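You operate a simulated robot arm through the tools that you are given. There is no shell and no other tool. Be economical: measure what you need, move in short steps, check, and stop when the job is done.

You run a simulated robot arm. Do the job below in one go: nothing can be reset, and whatever is moved stays where it is left.

Task
Put things in order on the wooden side of the desk. At the end: the black tin (marked "BLACK") from the wooden side of the desk stands on top of the blue bath thermometer; the grey round nozzle stands on top of the green box; the silver lotion pump stands where the grey round nozzle stood; the pink bottle from the wooden side of the desk stands on top of the orange battery; whatever was shut is shut again. Leave all else as you found it, and nothing knocked over.

Only the result counts: the job must be done as asked and must still hold three seconds after the hand-in. Knocking over, shifting, dropping, spilling or breaking anything else fails it.

Robot
A 6-joint arm with a two-finger parallel gripper, fixed in place. Base frame: the origin is at the foot of the arm, x ahead of it, y to its left, z up; the work surface is at about z = 0. Readings come in cm, rad, newtons and seconds.
With the tool pointing down near the work surface it reaches from about 18 to 46 cm from the base axis. Its first joint turns from -1.222 to 1.222 rad. Payload 1.9 kg.
The TCP is the grasp point between the finger pads, 2.3 cm short of the fingertips. In the tool frame z runs along the fingers and y along their closing line. Largest opening 9.4 cm; finger width 3.8, thickness 1; the body of the gripper, 5.4 by 9.6 cm, starts 3.9 cm behind the TCP.
Orientation is told as [roll, pitch, yaw] about the base's x, y, z axes, in that order, counted from this pose: with the fingers straight down and closing along the base's y, the tool's x points along the base's -x, its y along +y and its z along -z.

Tools
- The arm moves only by the tool servo_tool. Its argument "rows" is a list of rows, each an object of numbers (a shift or turn left out is 0, a gripper value left out holds the last): "claw": the gripper command, from -1 (shut) to 1 (fully open), values between in proportion; "tx", "ty", "tz": the shift along the tool's x, y, z in units of 25 mm (1.0 is 25 mm); "wx", "wy", "wz": the turn, a rotation vector about the tool's x, y, z in units of 4 degrees (1.0 is 4 degrees). In form: [{"claw": .., "tx": .., "ty": .., "tz": .., "wx": .., "wy": .., "wz": ..}, ...]. A call has 1 to 20 rows; each row shifts and turns the commanded pose from where the row before left it, along the tool's axes as they then stand. A call with a number of a shift or a turn outside -1 to 1 is refused whole. Rows are played at 5 a second. More than 5 cm and 0.15 rad between two rows, or a gripper value outside its range, and nothing of the call is played. A pose out of reach is approached as far as the arm can. The call stops where the force on the tool passes 40 N (or 10 N more than at its start, if that is more) or the arm is blocked; 0.2 s more then pass. The fingers move at their own pace (about 10.8 cm/s each) and stop on an object; they squeeze with about 43 N. The grip force told is the motor's: it shows also when the fingers shut on nothing. Time passes only in rows, and 0.2 s behind the last, so rows that do not move let the fingers close. It gives the time, the measured TCP pose, the force on the tool (base axes), the opening and the grip force at its end, in the units of the frame above (readings bear some noise), and new pictures: "pictures" is both (left out), scene, wrist or none.
- Cameras (640 x 400 px; columns grow to the right, rows downward): "scene" is fixed at [6.75, 31.59, 42.82]; the picture's right is [-0.71, -0.71, 0.00], its down [-0.36, 0.36, -0.86] and it looks along [0.61, -0.61, -0.50] (base axes); focal length 222 px, centre (320, 200). "wrist" rides on the gripper at [8.7, 1.6, -7.5] in the tool frame; the picture's right is [-0.18, 0.98, 0.00], its down [-0.58, -0.11, -0.81] and it looks along [-0.79, -0.15, 0.59] (tool axes); focal length 243 px, centre (320, 200). There is no depth. A picture from a camera that has moved, and an enlarged one, comes with that camera's place and axes in the base frame and with its lens.
- enlarge(camera, box): a new picture of the part [left, top, right, bottom] of that camera's present view, enlarged. The clock stands still meanwhile.
- hand_in(): hands the job in; it is judged then, once.

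Go step by step. Nothing tells you positions but the pictures and the camera data: compare them with the known pose of the tool, close in by small moves and look again before you grip or let go. The budget is 120 turns and 170 pictures, counting those below and the enlarged ones. Unless the task says otherwise, let go and move clear before handing in, and close with one line.

The tools are called after "Emit:" as name(argument=value, ...) on one line, values as JSON. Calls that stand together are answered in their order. servo_tool: Moves the arm, as the interface text tells. Its arguments: {"type":"object","properties":{"rows":{"type":"array","items":{"type":"object","properties":{"claw":{"type":"number"},"tx":{"type":"number"},"ty":{"type":"number"},"tz":{"type":"number"},"wx":{"type":"number"},"wy":{"type":"number"},"wz":{"type":"number"}}}},"pictures":{"type":"string","enum":["both","scene","wrist","none"]}},"required":["rows"]} The other tools are called the same way: enlarge (camera, box) takes an enlarged picture of a part of a camera's view; hand_in () hands the job in.

At the start:

```text
time: 0.0
tool_pos: [26.78, 1.32, 31.59]
orientation: [0.002, 0.002, -0.005]
contact_force: [-0.8, -0.7, -0.3]
finger_gap: 9.42
finger_force: 0.1
```

scene: 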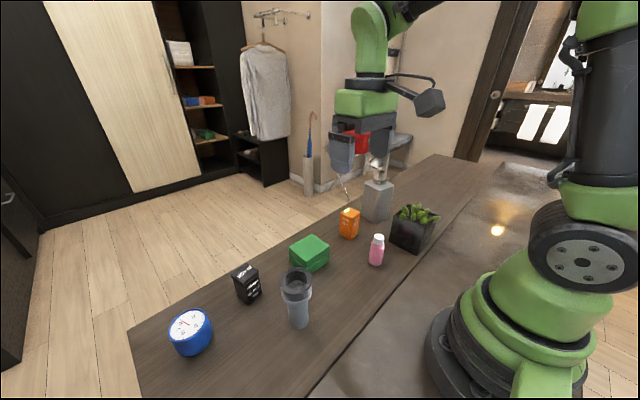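
wrist: 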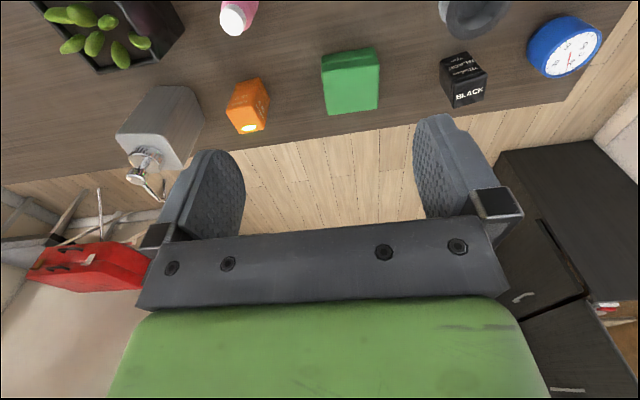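

I see the wooden side with thermometer, black tin, nozzle, green box, battery, pump, pink bottle and a planter. I'll look closer before measuring.

Emit:
enlarge(camera="scene", box=[150, 230, 330, 360])

Emit:
enlarge(camera="scene", box=[280, 140, 460, 280])

Emit:
enlarge(camera="wrist", box=[400, 0, 640, 150])

Emit:
enlarge(camera="wrist", box=[20, 0, 400, 220])

```text
3.08 times, centred on (240, 295) of scene
camera zoom: at [6.75, 31.59, 42.82], right [-0.71, -0.71, 0.0], down [-0.36, 0.36, -0.86], along [0.61, -0.61, -0.5], focal length 684 px, centre (566, -92)
```

zoom: 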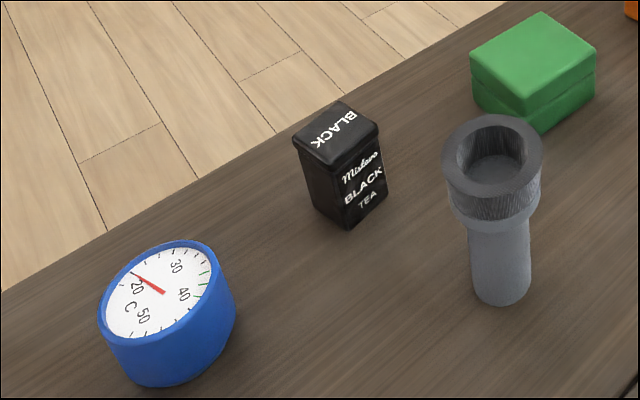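

```text
2.86 times, centred on (370, 210) of scene
camera zoom: at [6.75, 31.59, 42.82], right [-0.71, -0.71, 0.0], down [-0.36, 0.36, -0.86], along [0.61, -0.61, -0.5], focal length 636 px, centre (177, 171)
```

zoom: 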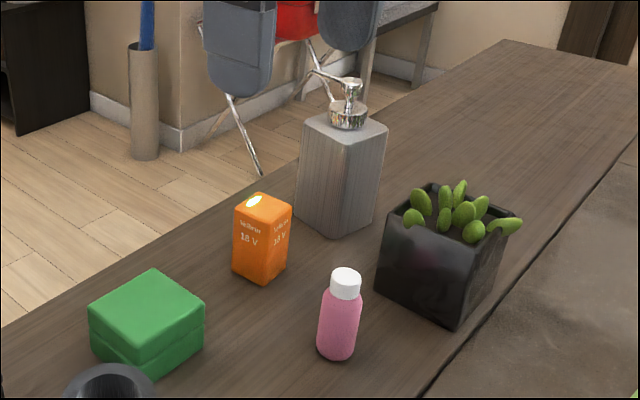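

```text
2.67 times, centred on (520, 75) of wrist
camera zoom: at [18.28, 2.89, 39.19], right [0.18, 0.98, 0.0], down [0.58, -0.11, 0.81], along [0.79, -0.15, -0.59], focal length 647 px, centre (-213, 533)
```

zoom: 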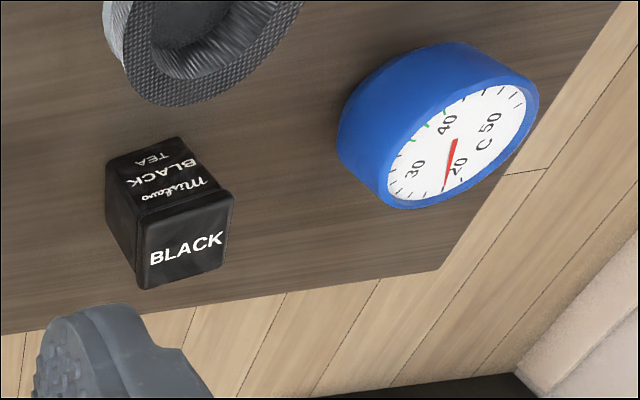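

```text
1.68 times, centred on (210, 110) of wrist
camera zoom: at [18.28, 2.89, 39.19], right [0.18, 0.98, 0.0], down [0.58, -0.11, 0.81], along [0.79, -0.15, -0.59], focal length 409 px, centre (505, 352)
```

zoom: 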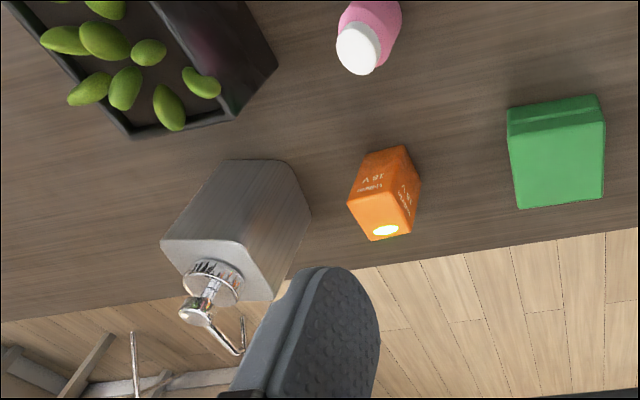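

Estimates: nozzle ~(27.5,16.6), 12 tall; green box ~(38,4), top 4.2; battery ~(38,-12), 8.7 tall; bottle ~(25.6,-7.5); pump ~(38,-26); tin ~(40,20); thermometer ~(38.6,32). I move above the nozzle to check.

Emit:
servo_tool(rows=[{"claw": 1, "tx": -0.041, "ty": 0.873, "tz": 0.663}, {"tx": -0.041, "ty": 0.873, "tz": 0.663}, {"tx": -0.041, "ty": 0.873, "tz": 0.663}, {"tx": -0.041, "ty": 0.873, "tz": 0.663}, {"tx": -0.041, "ty": 0.873, "tz": 0.663}, {"tx": -0.041, "ty": 0.873, "tz": 0.663}, {"tx": -0.041, "ty": 0.873, "tz": 0.663}, {}])

```text
time: 1.8
tool_pos: [27.56, 16.73, 19.83]
orientation: [0.0, 0.001, 0.0]
contact_force: [0.1, 0.0, 1.3]
finger_gap: 9.39
finger_force: 0.1
camera wrist: at [18.97, 18.24, 27.46], right [0.19, 0.98, 0.0], down [0.58, -0.11, 0.81], along [0.79, -0.15, -0.59], focal length 243 px, centre (320, 200)
```

scene: 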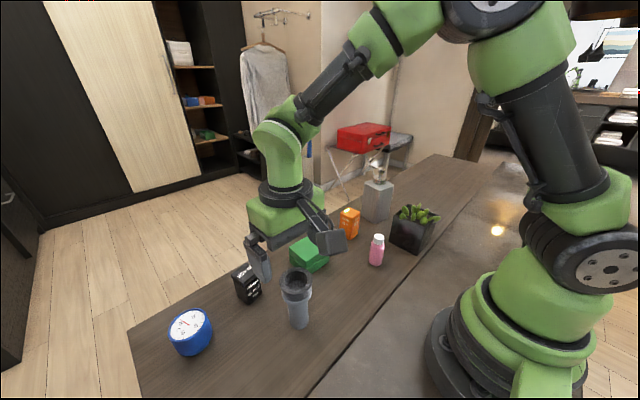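
wrist: 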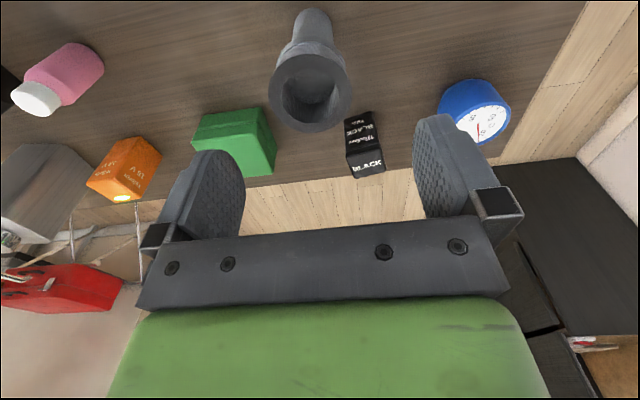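

The nozzle's rim triangulates at about (27.4, 16.3, 12). I lower around its collar and grip.

Emit:
servo_tool(rows=[{"tx": 0.064, "ty": -0.172, "tz": 0.9}, {"tz": 0.9}, {"tz": 1.0}, {"tz": 0.9}, {}])

Emit:
enlarge(camera="scene", box=[210, 200, 390, 330])

```text
time: 3.0
tool_pos: [27.36, 16.16, 10.84]
orientation: [0.002, 0.0, -0.002]
contact_force: [-0.2, 0.2, -0.4]
finger_gap: 9.4
finger_force: 0.1
camera wrist: at [18.81, 17.77, 18.27], right [0.19, 0.98, 0.0], down [0.58, -0.11, 0.81], along [0.79, -0.15, -0.59], focal length 243 px, centre (320, 200)
```

scene: 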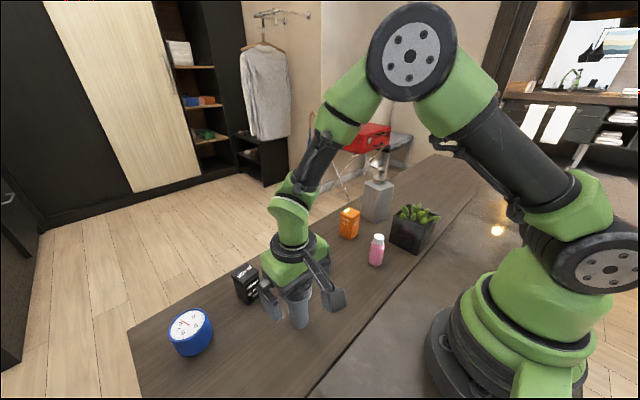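
wrist: 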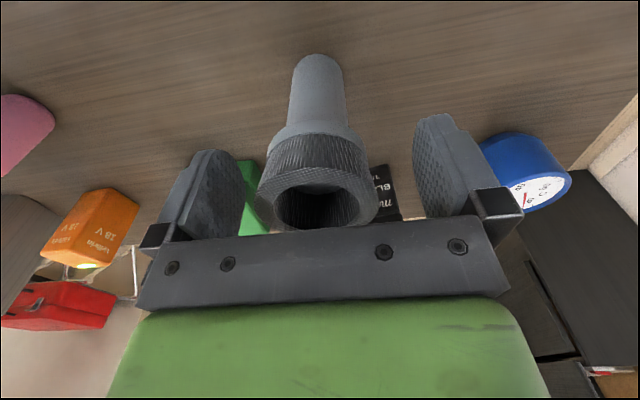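

```text
3.08 times, centred on (300, 265) of scene
camera zoom: at [6.75, 31.59, 42.82], right [-0.71, -0.71, 0.0], down [-0.36, 0.36, -0.86], along [0.61, -0.61, -0.5], focal length 684 px, centre (382, 0)
```

zoom: 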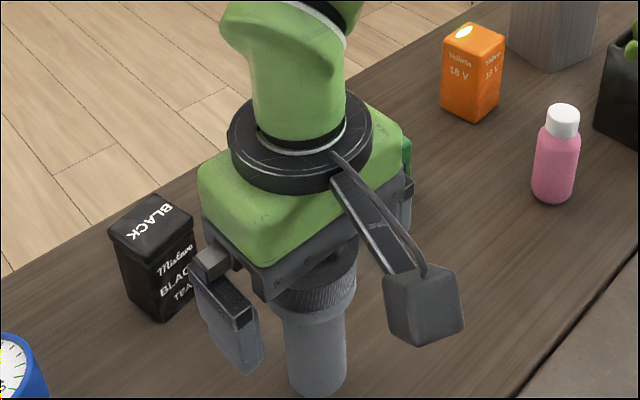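

The collar lies between the pads, so I grip it and check.

Emit:
servo_tool(rows=[{"tz": 0.1, "claw": -1}, {}, {}, {}], pictures="wrist")

```text
time: 4.0
tool_pos: [27.44, 16.32, 10.48]
orientation: [0.002, 0.001, -0.001]
contact_force: [-0.8, 0.1, -0.1]
finger_gap: 5.23
finger_force: 43.2
camera wrist: at [18.81, 17.77, 18.07], right [0.19, 0.98, 0.0], down [0.58, -0.11, 0.81], along [0.79, -0.15, -0.59], focal length 243 px, centre (320, 200)
```

wrist: 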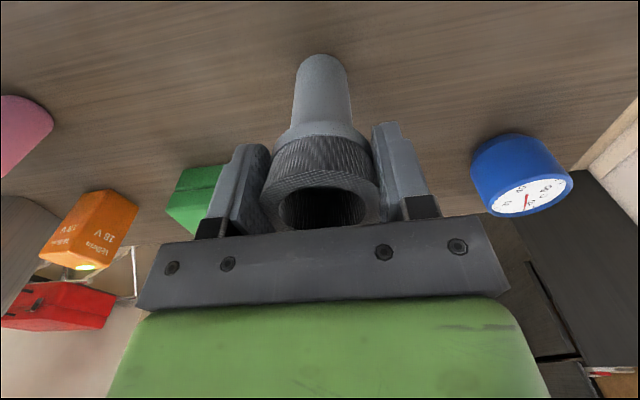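

Gripped at the collar (5.2 cm). I lift and carry it over the green box at about (38.3, 3.8).

Emit:
servo_tool(rows=[{"tz": -0.8}, {"tz": -0.8}, {"tz": -0.8}, {"tz": -0.8}, {"tx": -0.727, "ty": -0.827}, {"tx": -0.727, "ty": -0.827}, {"tx": -0.727, "ty": -0.827}, {"tx": -0.727, "ty": -0.827}, {"tx": -0.727, "ty": -0.827}, {"tx": -0.727, "ty": -0.827}, {}, {}])

Emit:
enlarge(camera="scene", box=[230, 160, 410, 290])

```text
time: 6.6
tool_pos: [38.37, 3.69, 18.52]
orientation: [0.0, 0.0, -0.001]
contact_force: [-0.4, -1.0, 0.6]
finger_gap: 0.0
finger_force: 43.0
camera wrist: at [29.84, 5.26, 26.07], right [0.18, 0.98, 0.0], down [0.58, -0.11, 0.81], along [0.79, -0.15, -0.59], focal length 243 px, centre (320, 200)
```

scene: 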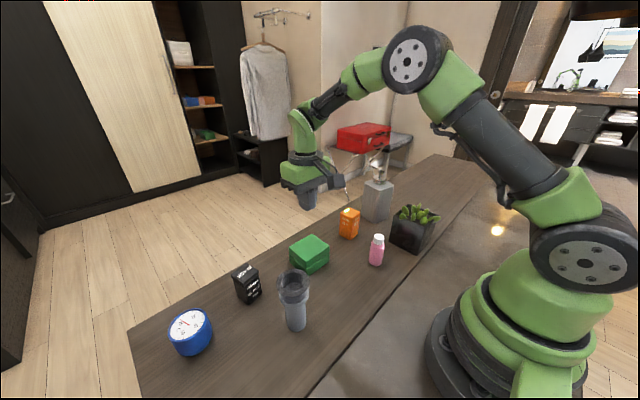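
wrist: 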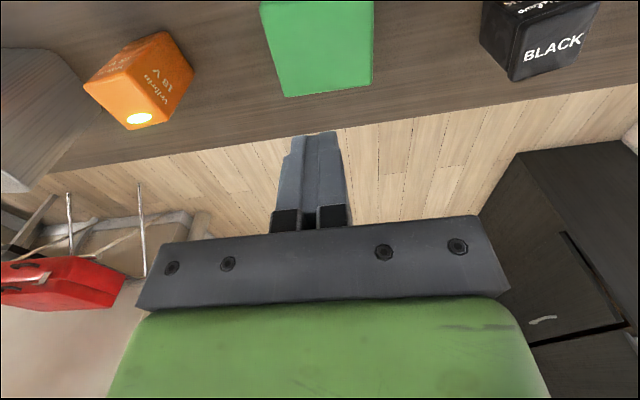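

```text
3.08 times, centred on (320, 225) of scene
camera zoom: at [6.75, 31.59, 42.82], right [-0.71, -0.71, 0.0], down [-0.36, 0.36, -0.86], along [0.61, -0.61, -0.5], focal length 684 px, centre (320, 123)
```

zoom: 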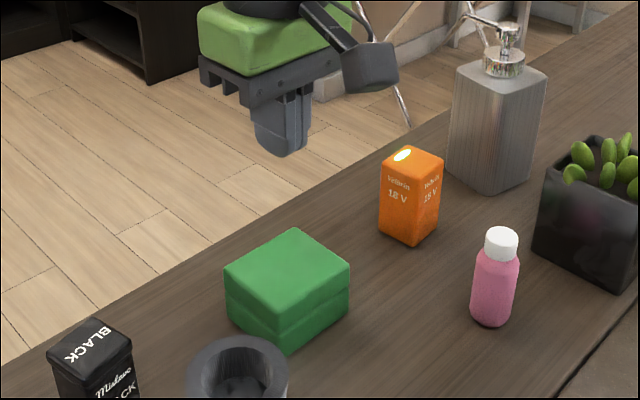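

The nozzle slipped out right away; it still stands. I look at its shape before regrasping.

Emit:
enlarge(camera="scene", box=[250, 255, 340, 345])

Emit:
servo_tool(rows=[{"claw": 1, "tx": 0.8, "ty": 0.8}, {"tx": 0.8, "ty": 0.8}, {"tx": 0.8, "ty": 0.8}, {"tx": 0.8, "ty": 0.8}, {"tx": 0.8, "ty": 0.8}, {"tx": 0.8, "ty": 0.8}, {}], pictures="wrist")

```text
4.44 times, centred on (295, 300) of scene
camera zoom: at [6.75, 31.59, 42.82], right [-0.71, -0.71, 0.0], down [-0.36, 0.36, -0.86], along [0.61, -0.61, -0.5], focal length 989 px, centre (431, -244)
```

zoom: 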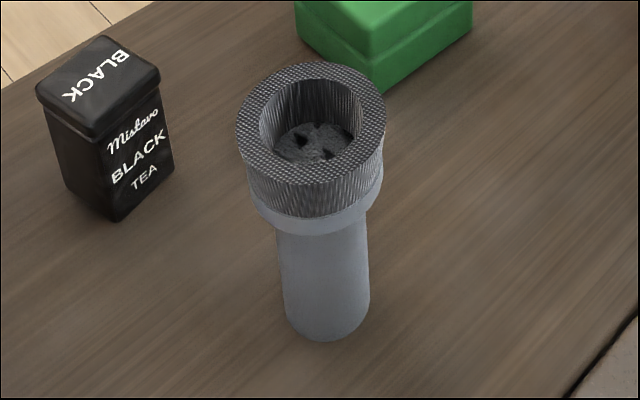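

```text
time: 8.2
tool_pos: [26.38, 15.9, 18.39]
orientation: [0.002, 0.0, -0.002]
contact_force: [0.5, 0.6, 0.6]
finger_gap: 9.42
finger_force: 0.0
camera wrist: at [17.84, 17.4, 25.99], right [0.19, 0.98, 0.0], down [0.58, -0.11, 0.81], along [0.79, -0.15, -0.59], focal length 243 px, centre (320, 200)
```

wrist: 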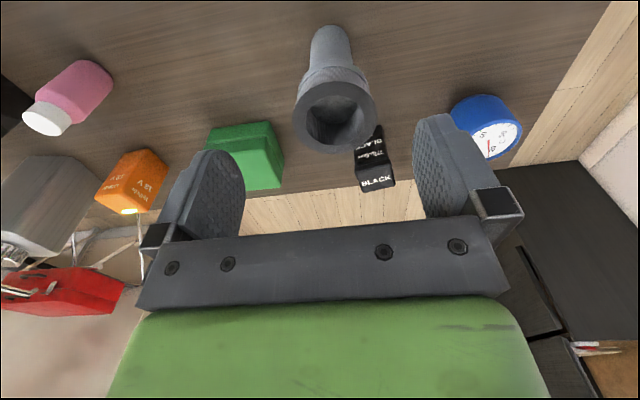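

Collar tapers from 5.6 to ~5 cm; nozzle now at ~(27.45, 16.75). I regrip lower and lift gently.

Emit:
servo_tool(rows=[{"tx": -0.42, "ty": 0.32, "tz": 0.7}, {"tz": 0.8}, {"tz": 0.8}, {"tz": 0.8}, {"tz": 0.6}, {}, {"claw": -1}, {}, {}, {}], pictures="wrist")

```text
time: 10.4
tool_pos: [27.47, 16.62, 9.26]
orientation: [0.002, 0.0, -0.002]
contact_force: [0.3, -0.1, -0.2]
finger_gap: 5.24
finger_force: 42.9
camera wrist: at [18.83, 18.17, 16.78], right [0.18, 0.98, 0.0], down [0.58, -0.11, 0.81], along [0.79, -0.15, -0.59], focal length 243 px, centre (320, 200)
```

wrist: 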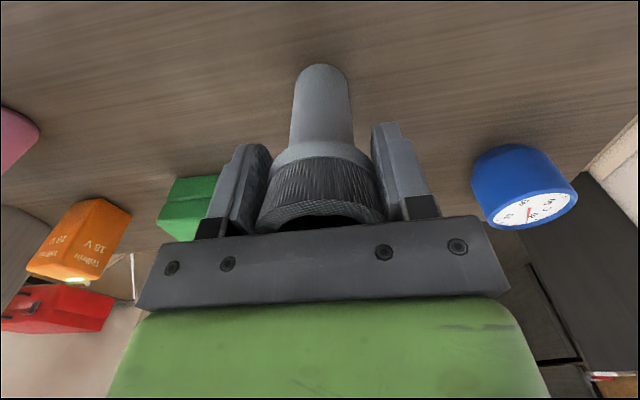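

Firm at 5.24 cm. I lift slowly a little and check.

Emit:
servo_tool(rows=[{"tz": -0.1}, {"tz": -0.1}, {"tz": -0.15}, {"tz": -0.15}, {"tz": -0.2}, {}], pictures="both")

```text
time: 11.8
tool_pos: [27.46, 16.65, 11.01]
orientation: [0.002, 0.001, 0.0]
contact_force: [-0.6, 0.7, -1.0]
finger_gap: 5.21
finger_force: 43.2
camera wrist: at [18.81, 18.13, 18.59], right [0.18, 0.98, 0.0], down [0.58, -0.11, 0.81], along [0.79, -0.15, -0.59], focal length 243 px, centre (320, 200)
```

scene: 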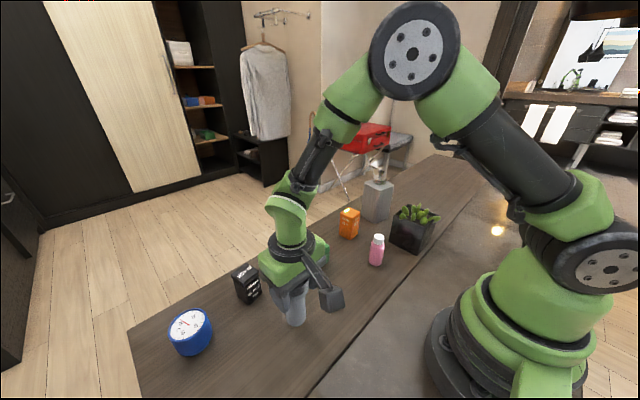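
wrist: 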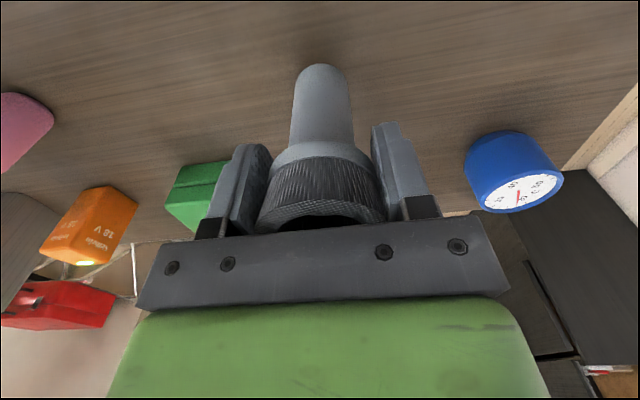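

It holds. I raise it and carry it gently above the green box.

Emit:
servo_tool(rows=[{"tz": -0.3}, {"tz": -0.4}, {"tz": -0.5}, {"tz": -0.5}, {"tz": -0.4}, {"tz": -0.3, "tx": -0.2, "ty": -0.25}, {"tx": -0.45, "ty": -0.53}, {"tx": -0.45, "ty": -0.53}, {"tx": -0.45, "ty": -0.53}, {"tx": -0.45, "ty": -0.53}, {"tx": -0.45, "ty": -0.53}, {"tx": -0.45, "ty": -0.53}, {"tx": -0.45, "ty": -0.53}, {"tx": -0.45, "ty": -0.53}, {"tx": -0.35, "ty": -0.4}, {"tx": -0.19, "ty": -0.25}, {}, {}])

Emit:
enlarge(camera="scene", box=[240, 170, 380, 280])

```text
time: 15.6
tool_pos: [38.26, 3.9, 16.95]
orientation: [0.002, 0.0, -0.003]
contact_force: [0.2, 0.7, -1.7]
finger_gap: 5.23
finger_force: 43.1
camera wrist: at [29.61, 5.32, 24.54], right [0.18, 0.98, 0.0], down [0.58, -0.11, 0.81], along [0.79, -0.15, -0.59], focal length 243 px, centre (320, 200)
```

scene: 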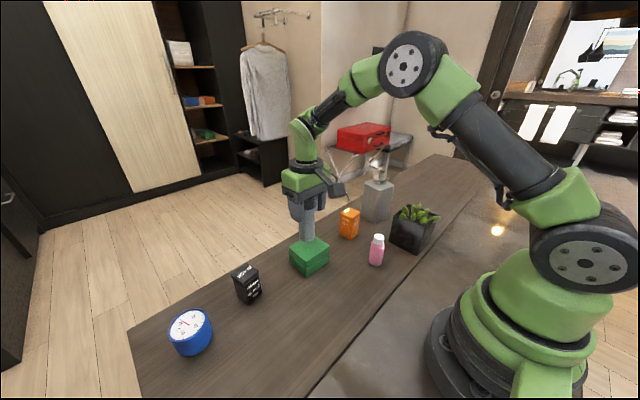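
wrist: 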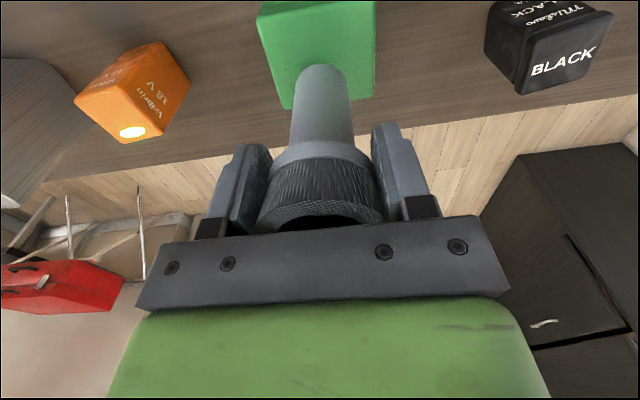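

```text
3.64 times, centred on (310, 225) of scene
camera zoom: at [6.75, 31.59, 42.82], right [-0.71, -0.71, 0.0], down [-0.36, 0.36, -0.86], along [0.61, -0.61, -0.5], focal length 809 px, centre (356, 109)
```

zoom: 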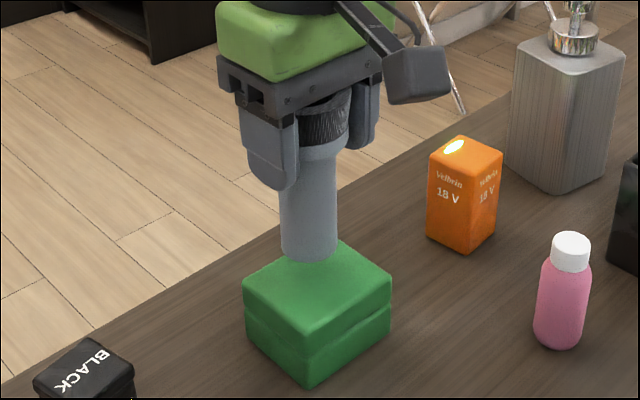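

The nozzle is nearly above the box centre; I nudge it slightly and lower in steps, watching the force.

Emit:
servo_tool(rows=[{"tx": 0.04, "ty": -0.16, "tz": 0.3}, {"tz": 0.3}, {"tz": 0.3}, {"tz": 0.2}, {}])

Emit:
enlarge(camera="scene", box=[260, 200, 360, 280])

```text
time: 16.8
tool_pos: [38.24, 3.42, 14.44]
orientation: [0.001, -0.009, 0.001]
contact_force: [1.9, 0.8, 32.2]
finger_gap: 5.22
finger_force: 43.4
camera wrist: at [29.57, 4.91, 21.94], right [0.18, 0.98, 0.0], down [0.57, -0.11, 0.81], along [0.8, -0.15, -0.59], focal length 243 px, centre (320, 200)
```

scene: 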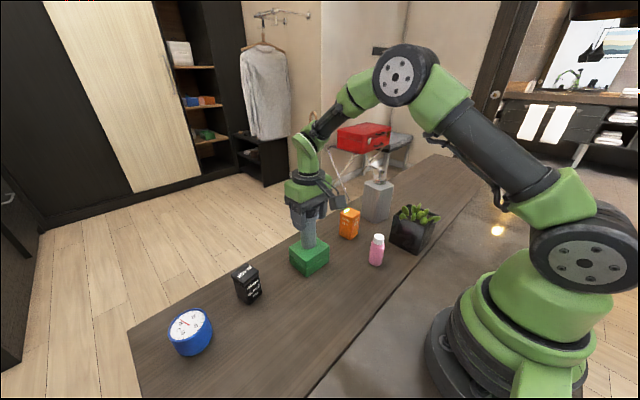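
wrist: 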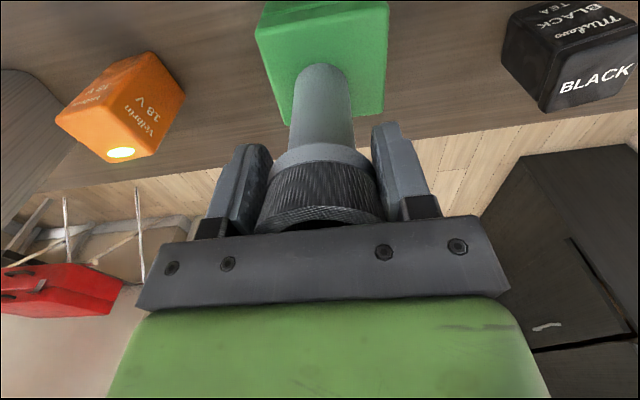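

```text
5.00 times, centred on (310, 240) of scene
camera zoom: at [6.74, 31.59, 42.82], right [-0.71, -0.71, 0.0], down [-0.36, 0.36, -0.86], along [0.61, -0.61, -0.5], focal length 1112 px, centre (370, 0)
```

zoom: 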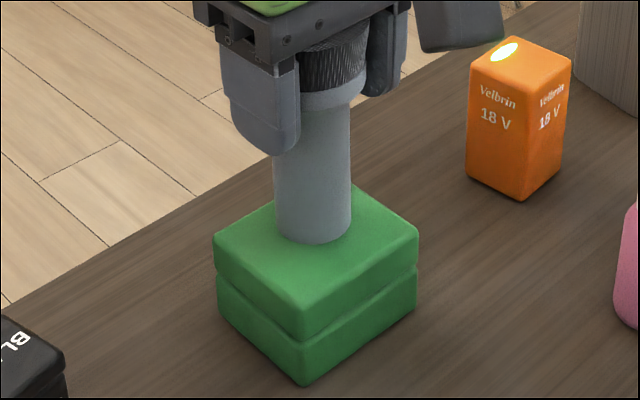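

Contact made, but the nozzle sits about 1 cm too far in x. I raise slightly, shift, and lower again.

Emit:
servo_tool(rows=[{"tz": -0.35}, {"tx": 0.4, "ty": 0.2}, {}, {"tz": 0.1}, {"tz": 0.1}, {}])

Emit:
enlarge(camera="scene", box=[260, 200, 360, 280])

```text
time: 18.2
tool_pos: [37.05, 3.9, 14.67]
orientation: [0.002, -0.002, -0.002]
contact_force: [0.4, 0.1, -1.4]
finger_gap: 5.2
finger_force: 42.9
camera wrist: at [28.52, 5.39, 22.19], right [0.19, 0.98, 0.0], down [0.58, -0.11, 0.81], along [0.79, -0.15, -0.59], focal length 243 px, centre (320, 200)
```

scene: 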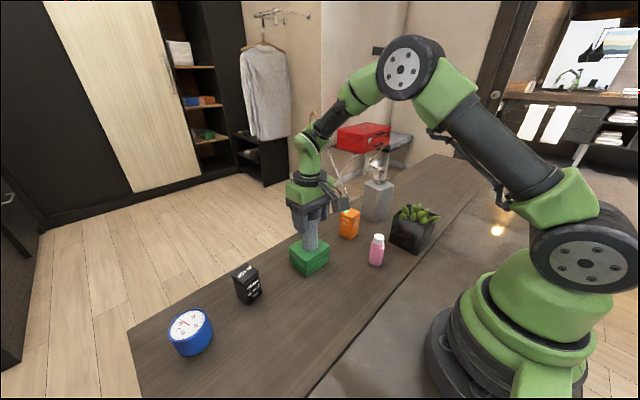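
wrist: 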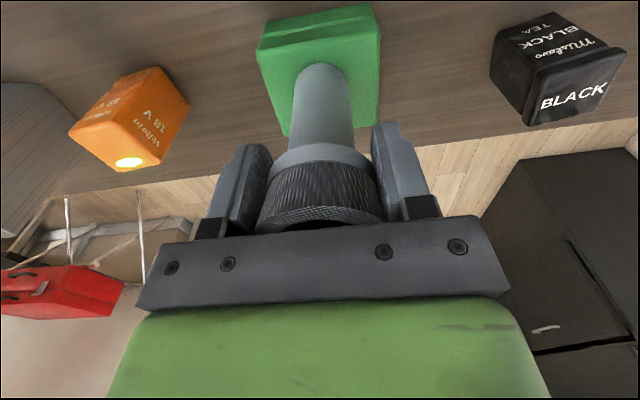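

```text
5.00 times, centred on (310, 240) of scene
camera zoom: at [6.75, 31.59, 42.82], right [-0.71, -0.71, 0.0], down [-0.36, 0.36, -0.86], along [0.61, -0.61, -0.5], focal length 1112 px, centre (370, 0)
```

zoom: 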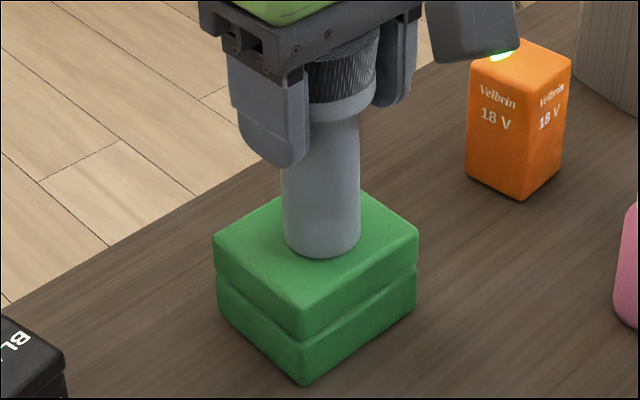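

Well centred now. I lower the last millimetres and release.

Emit:
servo_tool(rows=[{"tz": 0.05}, {"tz": 0.04}, {}], pictures="none")

```text
time: 19.0
tool_pos: [37.22, 3.94, 14.54]
orientation: [0.002, -0.003, -0.003]
contact_force: [-4.6, -0.4, 13.6]
finger_gap: 5.21
finger_force: 43.2
```

Emit:
servo_tool(rows=[{"claw": 0.2}, {"claw": 1}, {}, {"tz": -0.5}, {"tz": -1}, {"tz": -1}, {}])

Emit:
enlarge(camera="scene", box=[260, 180, 360, 280])

```text
time: 20.6
tool_pos: [37.12, 3.9, 20.74]
orientation: [0.002, 0.001, -0.001]
contact_force: [0.2, -0.2, -0.1]
finger_gap: 9.4
finger_force: 0.0
camera wrist: at [28.5, 5.4, 28.31], right [0.18, 0.98, 0.0], down [0.58, -0.11, 0.81], along [0.79, -0.15, -0.59], focal length 243 px, centre (320, 200)
```

scene: 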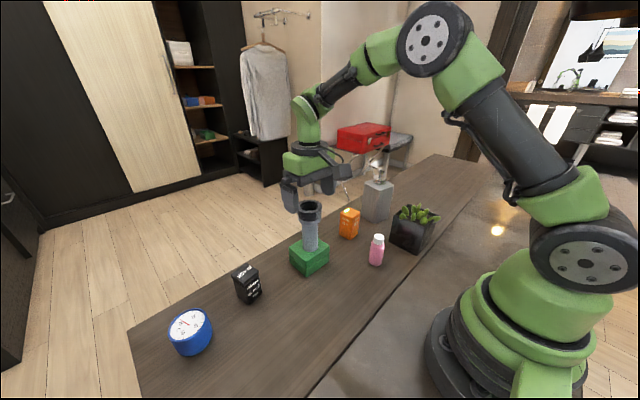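
wrist: 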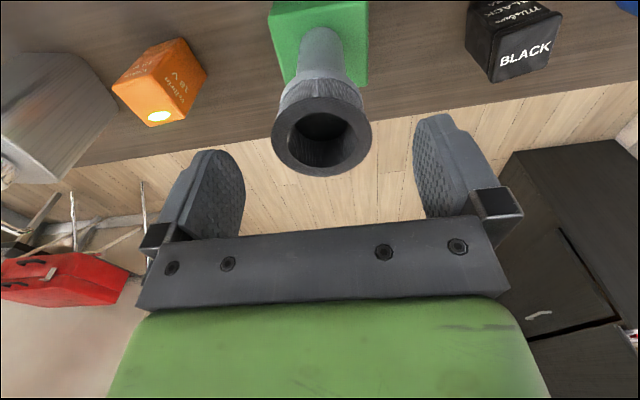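

```text
4.00 times, centred on (310, 230) of scene
camera zoom: at [6.75, 31.59, 42.82], right [-0.71, -0.71, 0.0], down [-0.36, 0.36, -0.86], along [0.61, -0.61, -0.5], focal length 890 px, centre (360, 80)
```

zoom: 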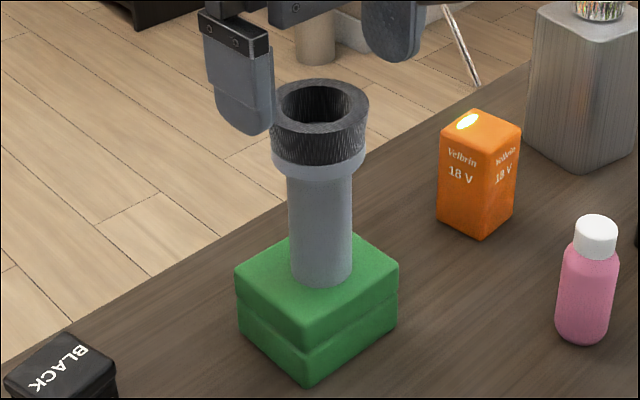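

Nozzle stands on the box. Next the pink bottle near (25.6, -7.5): I move above it to measure.

Emit:
servo_tool(rows=[{"tz": -0.6}, {"tx": 0.77, "ty": -0.76}, {"tx": 0.77, "ty": -0.76}, {"tx": 0.77, "ty": -0.76}, {"tx": 0.77, "ty": -0.76}, {"tx": 0.77, "ty": -0.76, "tz": 0.8}, {"tx": 0.77, "ty": -0.76, "tz": 0.9}, {}, {}])

Emit:
enlarge(camera="scene", box=[320, 190, 450, 290])

```text
time: 22.6
tool_pos: [25.52, -7.51, 17.76]
orientation: [0.003, 0.001, 0.001]
contact_force: [0.3, 0.2, 0.7]
finger_gap: 9.39
finger_force: 0.0
camera wrist: at [16.98, -5.94, 25.45], right [0.19, 0.98, 0.0], down [0.58, -0.11, 0.81], along [0.79, -0.15, -0.59], focal length 243 px, centre (320, 200)
```

scene: 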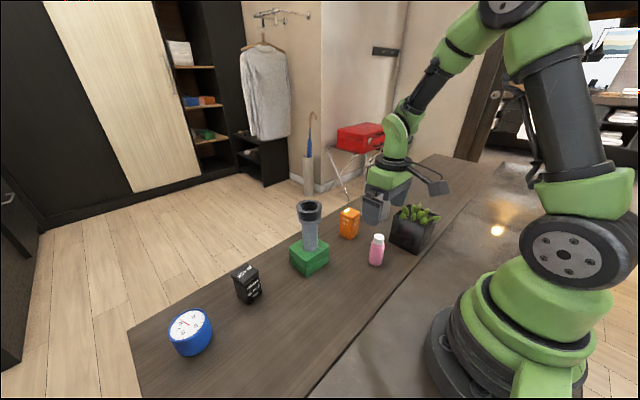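
wrist: 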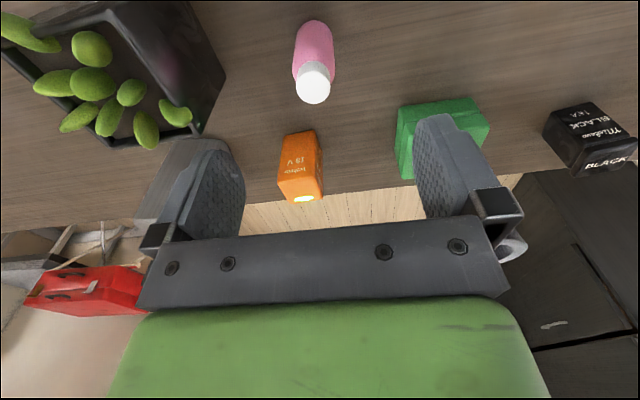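

```text
4.00 times, centred on (385, 240) of scene
camera zoom: at [6.75, 31.59, 42.82], right [-0.71, -0.71, 0.0], down [-0.36, 0.36, -0.86], along [0.61, -0.61, -0.5], focal length 890 px, centre (60, 40)
```

zoom: 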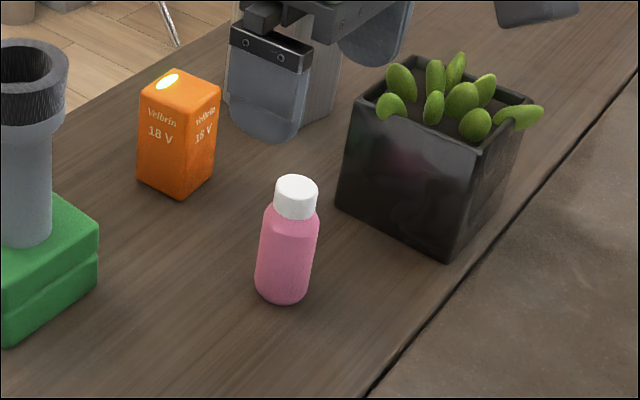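

Bottle at about (25.8, -7.9). I descend around it.

Emit:
servo_tool(rows=[{"tx": -0.11, "ty": -0.16, "tz": 0.8}, {"tz": 0.9}, {"tz": 0.9}, {"tz": 0.9}, {"tz": 0.8}, {"tz": 0.5}, {}], pictures="wrist")

```text
time: 24.2
tool_pos: [25.99, -7.79, 5.75]
orientation: [0.001, 0.001, -0.001]
contact_force: [0.9, 0.2, -0.2]
finger_gap: 9.41
finger_force: 0.1
camera wrist: at [17.3, -6.37, 13.41], right [0.19, 0.98, 0.0], down [0.58, -0.11, 0.81], along [0.79, -0.15, -0.59], focal length 243 px, centre (320, 200)
```

wrist: 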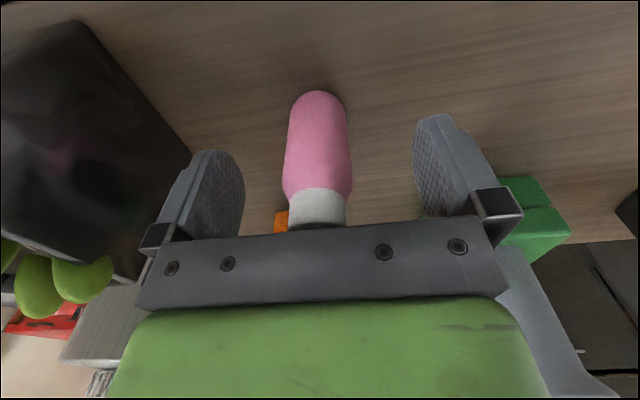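

Bottle is centred between the pads. I close and lift gently.

Emit:
servo_tool(rows=[{"claw": -1}, {}, {}, {}, {"tz": -0.1}, {"tz": -0.15}, {"tz": -0.2}, {"tz": -0.3}, {}], pictures="wrist")

```text
time: 26.2
tool_pos: [25.94, -7.88, 7.86]
orientation: [0.001, -0.001, 0.0]
contact_force: [-0.1, 0.1, -1.5]
finger_gap: 3.21
finger_force: 42.8
camera wrist: at [17.31, -6.37, 15.35], right [0.18, 0.98, 0.0], down [0.58, -0.11, 0.81], along [0.79, -0.15, -0.59], focal length 243 px, centre (320, 200)
```

wrist: 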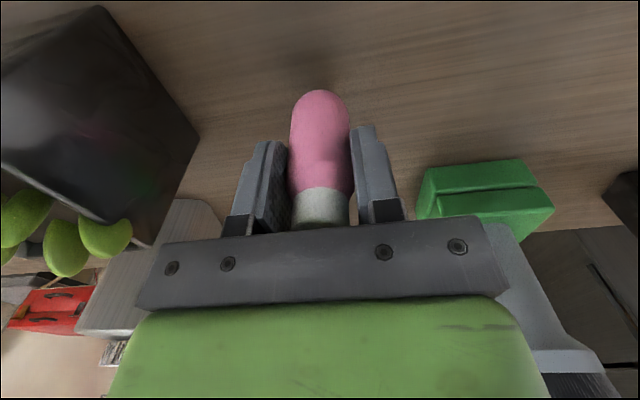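

Held at 3.2 cm. I raise it and carry it above the battery (~(37.6, -12)).

Emit:
servo_tool(rows=[{"tz": -0.5}, {"tz": -0.6}, {"tz": -0.7}, {"tz": -0.7}, {"tz": -0.7}, {"tz": -0.6}, {"tz": -0.4, "tx": -0.2, "ty": -0.07}, {"tx": -0.5, "ty": -0.18}, {"tx": -0.55, "ty": -0.2}, {"tx": -0.6, "ty": -0.21}, {"tx": -0.6, "ty": -0.21}, {"tx": -0.6, "ty": -0.21}, {"tx": -0.6, "ty": -0.21}, {"tx": -0.5, "ty": -0.18}, {"tx": -0.51, "ty": -0.19}, {}, {}])

Emit:
enlarge(camera="scene", box=[300, 140, 400, 250])

Emit:
enlarge(camera="wrist", box=[220, 0, 420, 230])

```text
time: 29.8
tool_pos: [37.56, -12.08, 18.16]
orientation: [0.001, -0.001, -0.001]
contact_force: [0.9, -1.5, -1.2]
finger_gap: 3.19
finger_force: 42.6
camera wrist: at [28.94, -10.53, 25.84], right [0.18, 0.98, 0.0], down [0.58, -0.11, 0.81], along [0.79, -0.15, -0.59], focal length 243 px, centre (320, 200)
```

scene: 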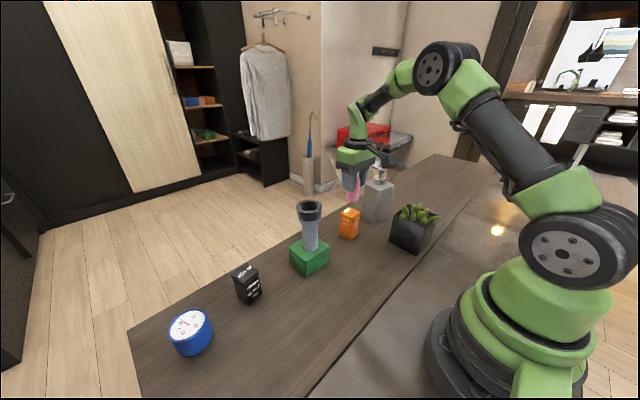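
wrist: 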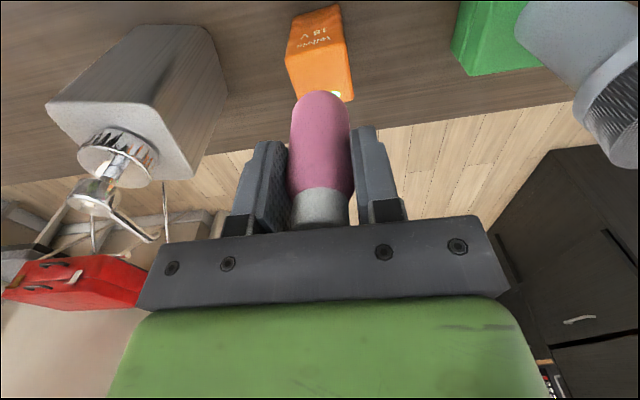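

```text
3.64 times, centred on (350, 195) of scene
camera zoom: at [6.75, 31.59, 42.82], right [-0.71, -0.71, 0.0], down [-0.36, 0.36, -0.86], along [0.61, -0.61, -0.5], focal length 809 px, centre (211, 218)
```

zoom: 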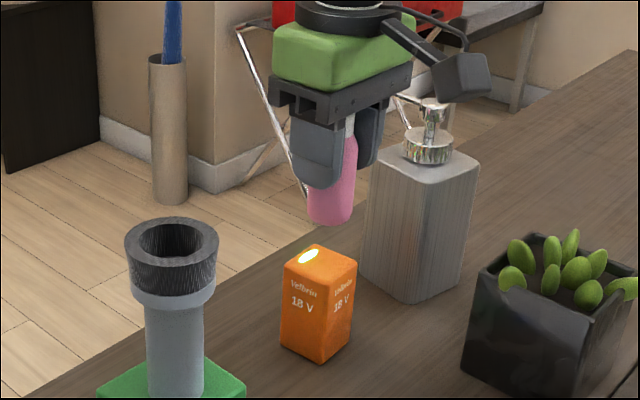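

```text
1.74 times, centred on (320, 115) of wrist
camera zoom: at [28.94, -10.53, 25.84], right [0.18, 0.98, 0.0], down [0.58, -0.11, 0.81], along [0.79, -0.15, -0.59], focal length 422 px, centre (320, 348)
```

zoom: 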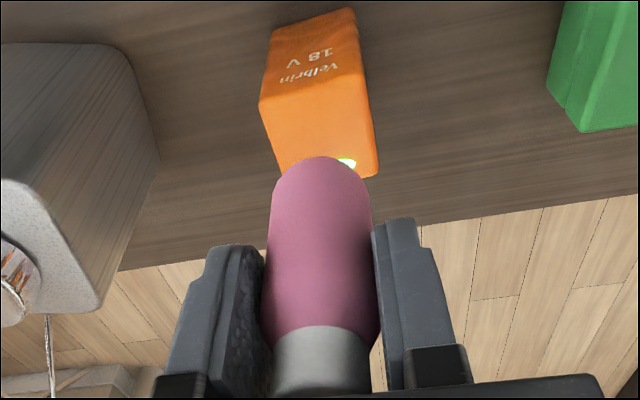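

Triangulating again: battery top ≈7.5 cm high, centre ≈(38.0, -12.0). I shift 0.4 cm forward, lower most of the way and look.

Emit:
servo_tool(rows=[{"tx": -0.15, "ty": -0.03, "tz": 0.3}, {"tz": 0.4}, {"tz": 0.4}, {"tz": 0.3}, {"tz": 0.2}, {}], pictures="none")

Emit:
enlarge(camera="scene", box=[310, 160, 390, 250])

Emit:
enlarge(camera="wrist", box=[220, 0, 420, 230])

```text
time: 31.2
tool_pos: [37.91, -12.13, 14.23]
orientation: [0.001, -0.001, -0.002]
contact_force: [0.5, 0.7, -0.3]
finger_gap: 3.19
finger_force: 42.2
```

```text
4.44 times, centred on (350, 205) of scene
camera zoom: at [6.75, 31.59, 42.82], right [-0.71, -0.71, 0.0], down [-0.36, 0.36, -0.86], along [0.61, -0.61, -0.5], focal length 989 px, centre (187, 178)
```

zoom: 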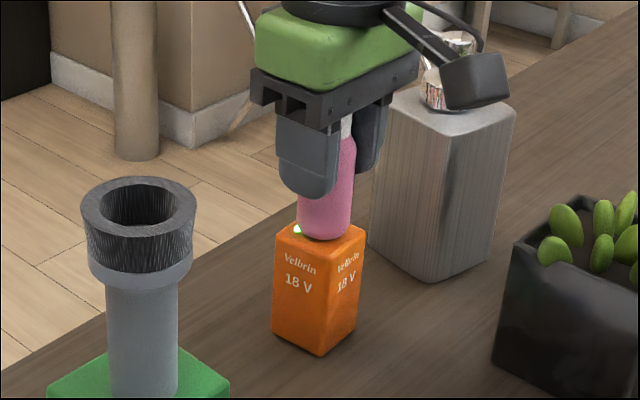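

```text
1.74 times, centred on (320, 115) of wrist
camera zoom: at [29.29, -10.59, 21.82], right [0.19, 0.98, 0.0], down [0.58, -0.11, 0.81], along [0.79, -0.15, -0.59], focal length 422 px, centre (320, 348)
```

zoom: 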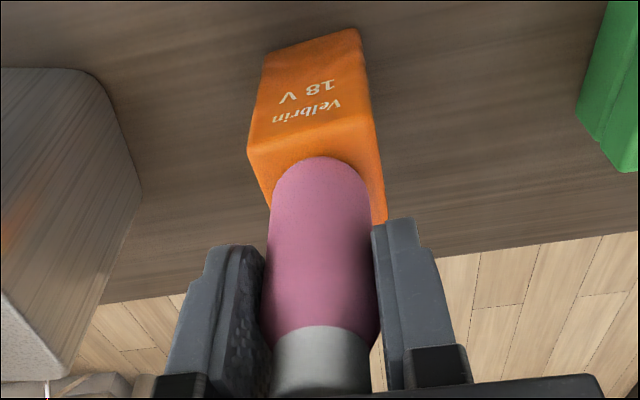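

A further (+0.5, -0.2) cm centres it; then I lower to contact in small steps.

Emit:
servo_tool(rows=[{"tx": -0.2, "ty": -0.08}, {"tz": 0.12}, {"tz": 0.1}, {}], pictures="none")

Emit:
enlarge(camera="scene", box=[310, 160, 390, 250])

Emit:
enlarge(camera="wrist", box=[220, 0, 420, 230])

```text
time: 32.2
tool_pos: [38.47, -12.39, 13.98]
orientation: [0.001, -0.005, 0.0]
contact_force: [-1.4, 3.3, 33.1]
finger_gap: 3.22
finger_force: 43.0
```

```text
4.44 times, centred on (350, 205) of scene
camera zoom: at [6.74, 31.6, 42.82], right [-0.71, -0.71, 0.0], down [-0.36, 0.36, -0.86], along [0.61, -0.61, -0.5], focal length 989 px, centre (187, 178)
```

zoom: 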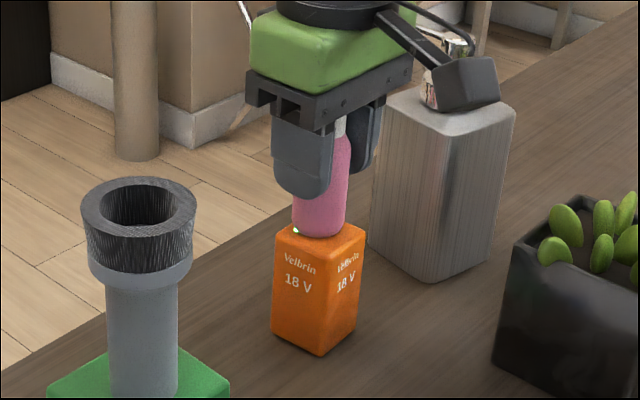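

```text
1.74 times, centred on (320, 115) of wrist
camera zoom: at [29.85, -10.83, 21.4], right [0.18, 0.98, 0.0], down [0.58, -0.11, 0.81], along [0.8, -0.15, -0.59], focal length 422 px, centre (320, 348)
```

zoom: 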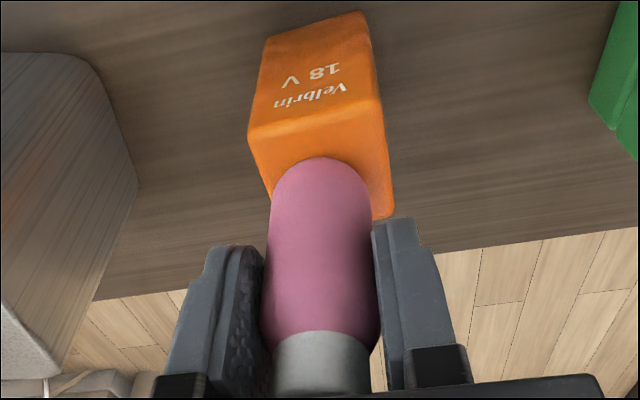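

Contact tells the battery top is ~8.3 cm, and the bottle is ~1 cm too far. I lift a bit, shift back, and lower again.

Emit:
servo_tool(rows=[{"tz": -0.3}, {"tx": 0.36, "ty": 0.15}, {}, {"tz": 0.1}, {}], pictures="none")

Emit:
enlarge(camera="scene", box=[310, 160, 390, 250])

Emit:
enlarge(camera="wrist", box=[220, 0, 420, 230])

```text
time: 33.4
tool_pos: [37.41, -11.82, 14.27]
orientation: [0.002, 0.001, -0.002]
contact_force: [-0.7, 0.8, -1.1]
finger_gap: 3.19
finger_force: 42.7
```

```text
4.44 times, centred on (350, 205) of scene
camera zoom: at [6.75, 31.59, 42.82], right [-0.71, -0.71, 0.0], down [-0.36, 0.36, -0.86], along [0.61, -0.61, -0.5], focal length 989 px, centre (187, 178)
```

zoom: 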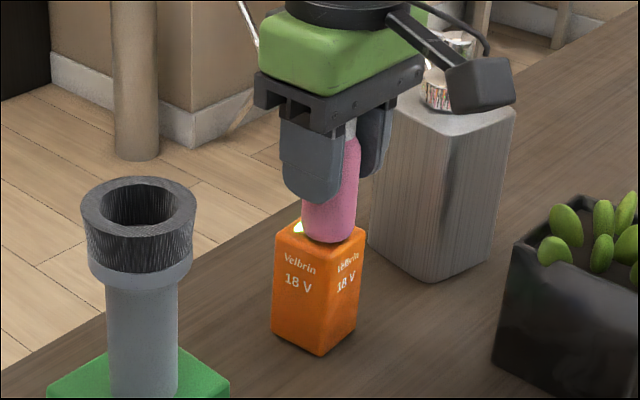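

```text
1.74 times, centred on (320, 115) of wrist
camera zoom: at [28.86, -10.44, 21.77], right [0.19, 0.98, 0.0], down [0.58, -0.11, 0.81], along [0.79, -0.15, -0.59], focal length 422 px, centre (320, 348)
```

zoom: 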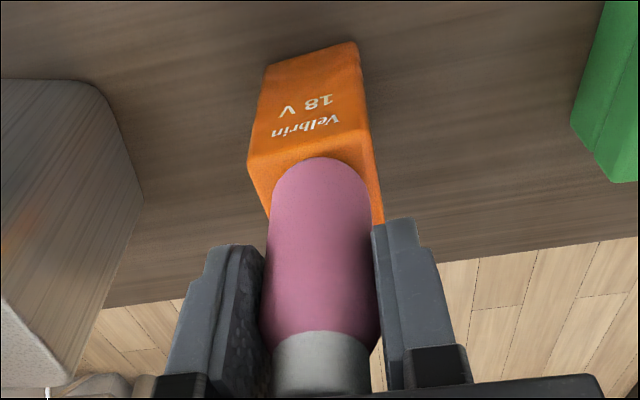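

Very near centre; a small (+0.25, +0.15) cm correction, then lower to contact.

Emit:
servo_tool(rows=[{"tx": -0.1, "ty": 0.06}, {"tz": 0.06}, {"tz": 0.04}, {}], pictures="none")

Emit:
enlarge(camera="scene", box=[310, 160, 390, 250])

Emit:
enlarge(camera="wrist", box=[220, 0, 420, 230])

```text
time: 34.4
tool_pos: [37.74, -11.65, 13.92]
orientation: [0.001, 0.0, -0.002]
contact_force: [0.1, -0.2, -0.6]
finger_gap: 3.19
finger_force: 43.3
```

```text
4.44 times, centred on (350, 205) of scene
camera zoom: at [6.75, 31.59, 42.82], right [-0.71, -0.71, 0.0], down [-0.36, 0.36, -0.86], along [0.61, -0.61, -0.5], focal length 989 px, centre (187, 178)
```

zoom: 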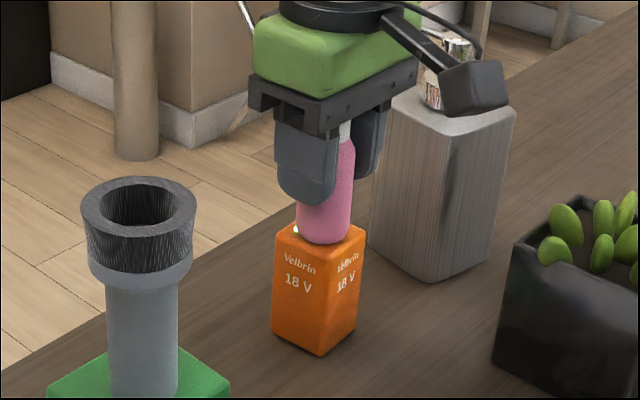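

```text
1.74 times, centred on (320, 115) of wrist
camera zoom: at [29.16, -10.3, 21.57], right [0.18, 0.98, 0.0], down [0.58, -0.11, 0.81], along [0.79, -0.15, -0.59], focal length 422 px, centre (320, 348)
```

zoom: 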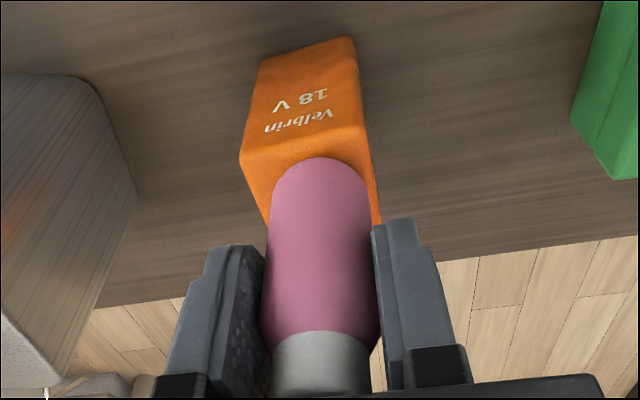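

Centred in both views and not yet touching. I lower further in tiny steps.

Emit:
servo_tool(rows=[{"tz": 0.06}, {}], pictures="none")

Emit:
servo_tool(rows=[{"tz": 0.05}, {}], pictures="none")

```text
time: 35.0
tool_pos: [37.8, -11.86, 13.89]
orientation: [0.0, -0.002, -0.002]
contact_force: [-2.5, 0.2, 10.0]
finger_gap: 3.22
finger_force: 42.6
```

```text
time: 35.6
tool_pos: [37.93, -11.78, 13.79]
orientation: [0.001, -0.004, -0.001]
contact_force: [-5.0, 1.2, 32.8]
finger_gap: 3.23
finger_force: 42.8
```

In contact. I ease off slightly and release, looking before retreating.

Emit:
servo_tool(rows=[{"tz": -0.06}, {}, {"claw": -0.1}, {}, {}], pictures="none")

Emit:
enlarge(camera="scene", box=[310, 160, 390, 250])

Emit:
enlarge(camera="wrist", box=[220, 0, 420, 230])

```text
time: 36.8
tool_pos: [37.77, -11.79, 13.87]
orientation: [0.003, 0.001, -0.002]
contact_force: [-0.1, 0.6, 0.0]
finger_gap: 4.25
finger_force: 0.0
```

```text
4.44 times, centred on (350, 205) of scene
camera zoom: at [6.75, 31.59, 42.82], right [-0.71, -0.71, 0.0], down [-0.36, 0.36, -0.86], along [0.61, -0.61, -0.5], focal length 989 px, centre (187, 178)
```

zoom: 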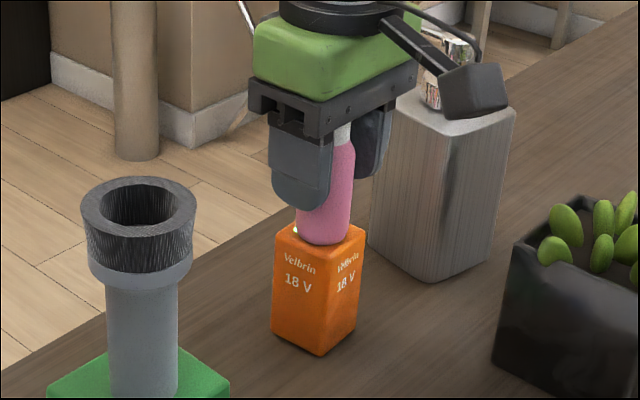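

```text
1.74 times, centred on (320, 115) of wrist
camera zoom: at [29.15, -10.28, 21.43], right [0.18, 0.98, 0.0], down [0.58, -0.11, 0.81], along [0.79, -0.15, -0.59], focal length 422 px, centre (320, 348)
```

zoom: 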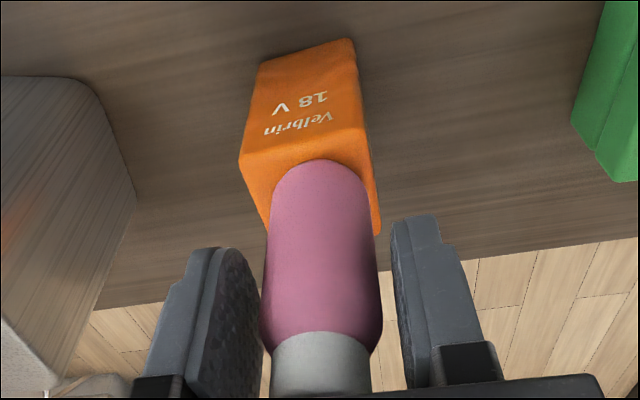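

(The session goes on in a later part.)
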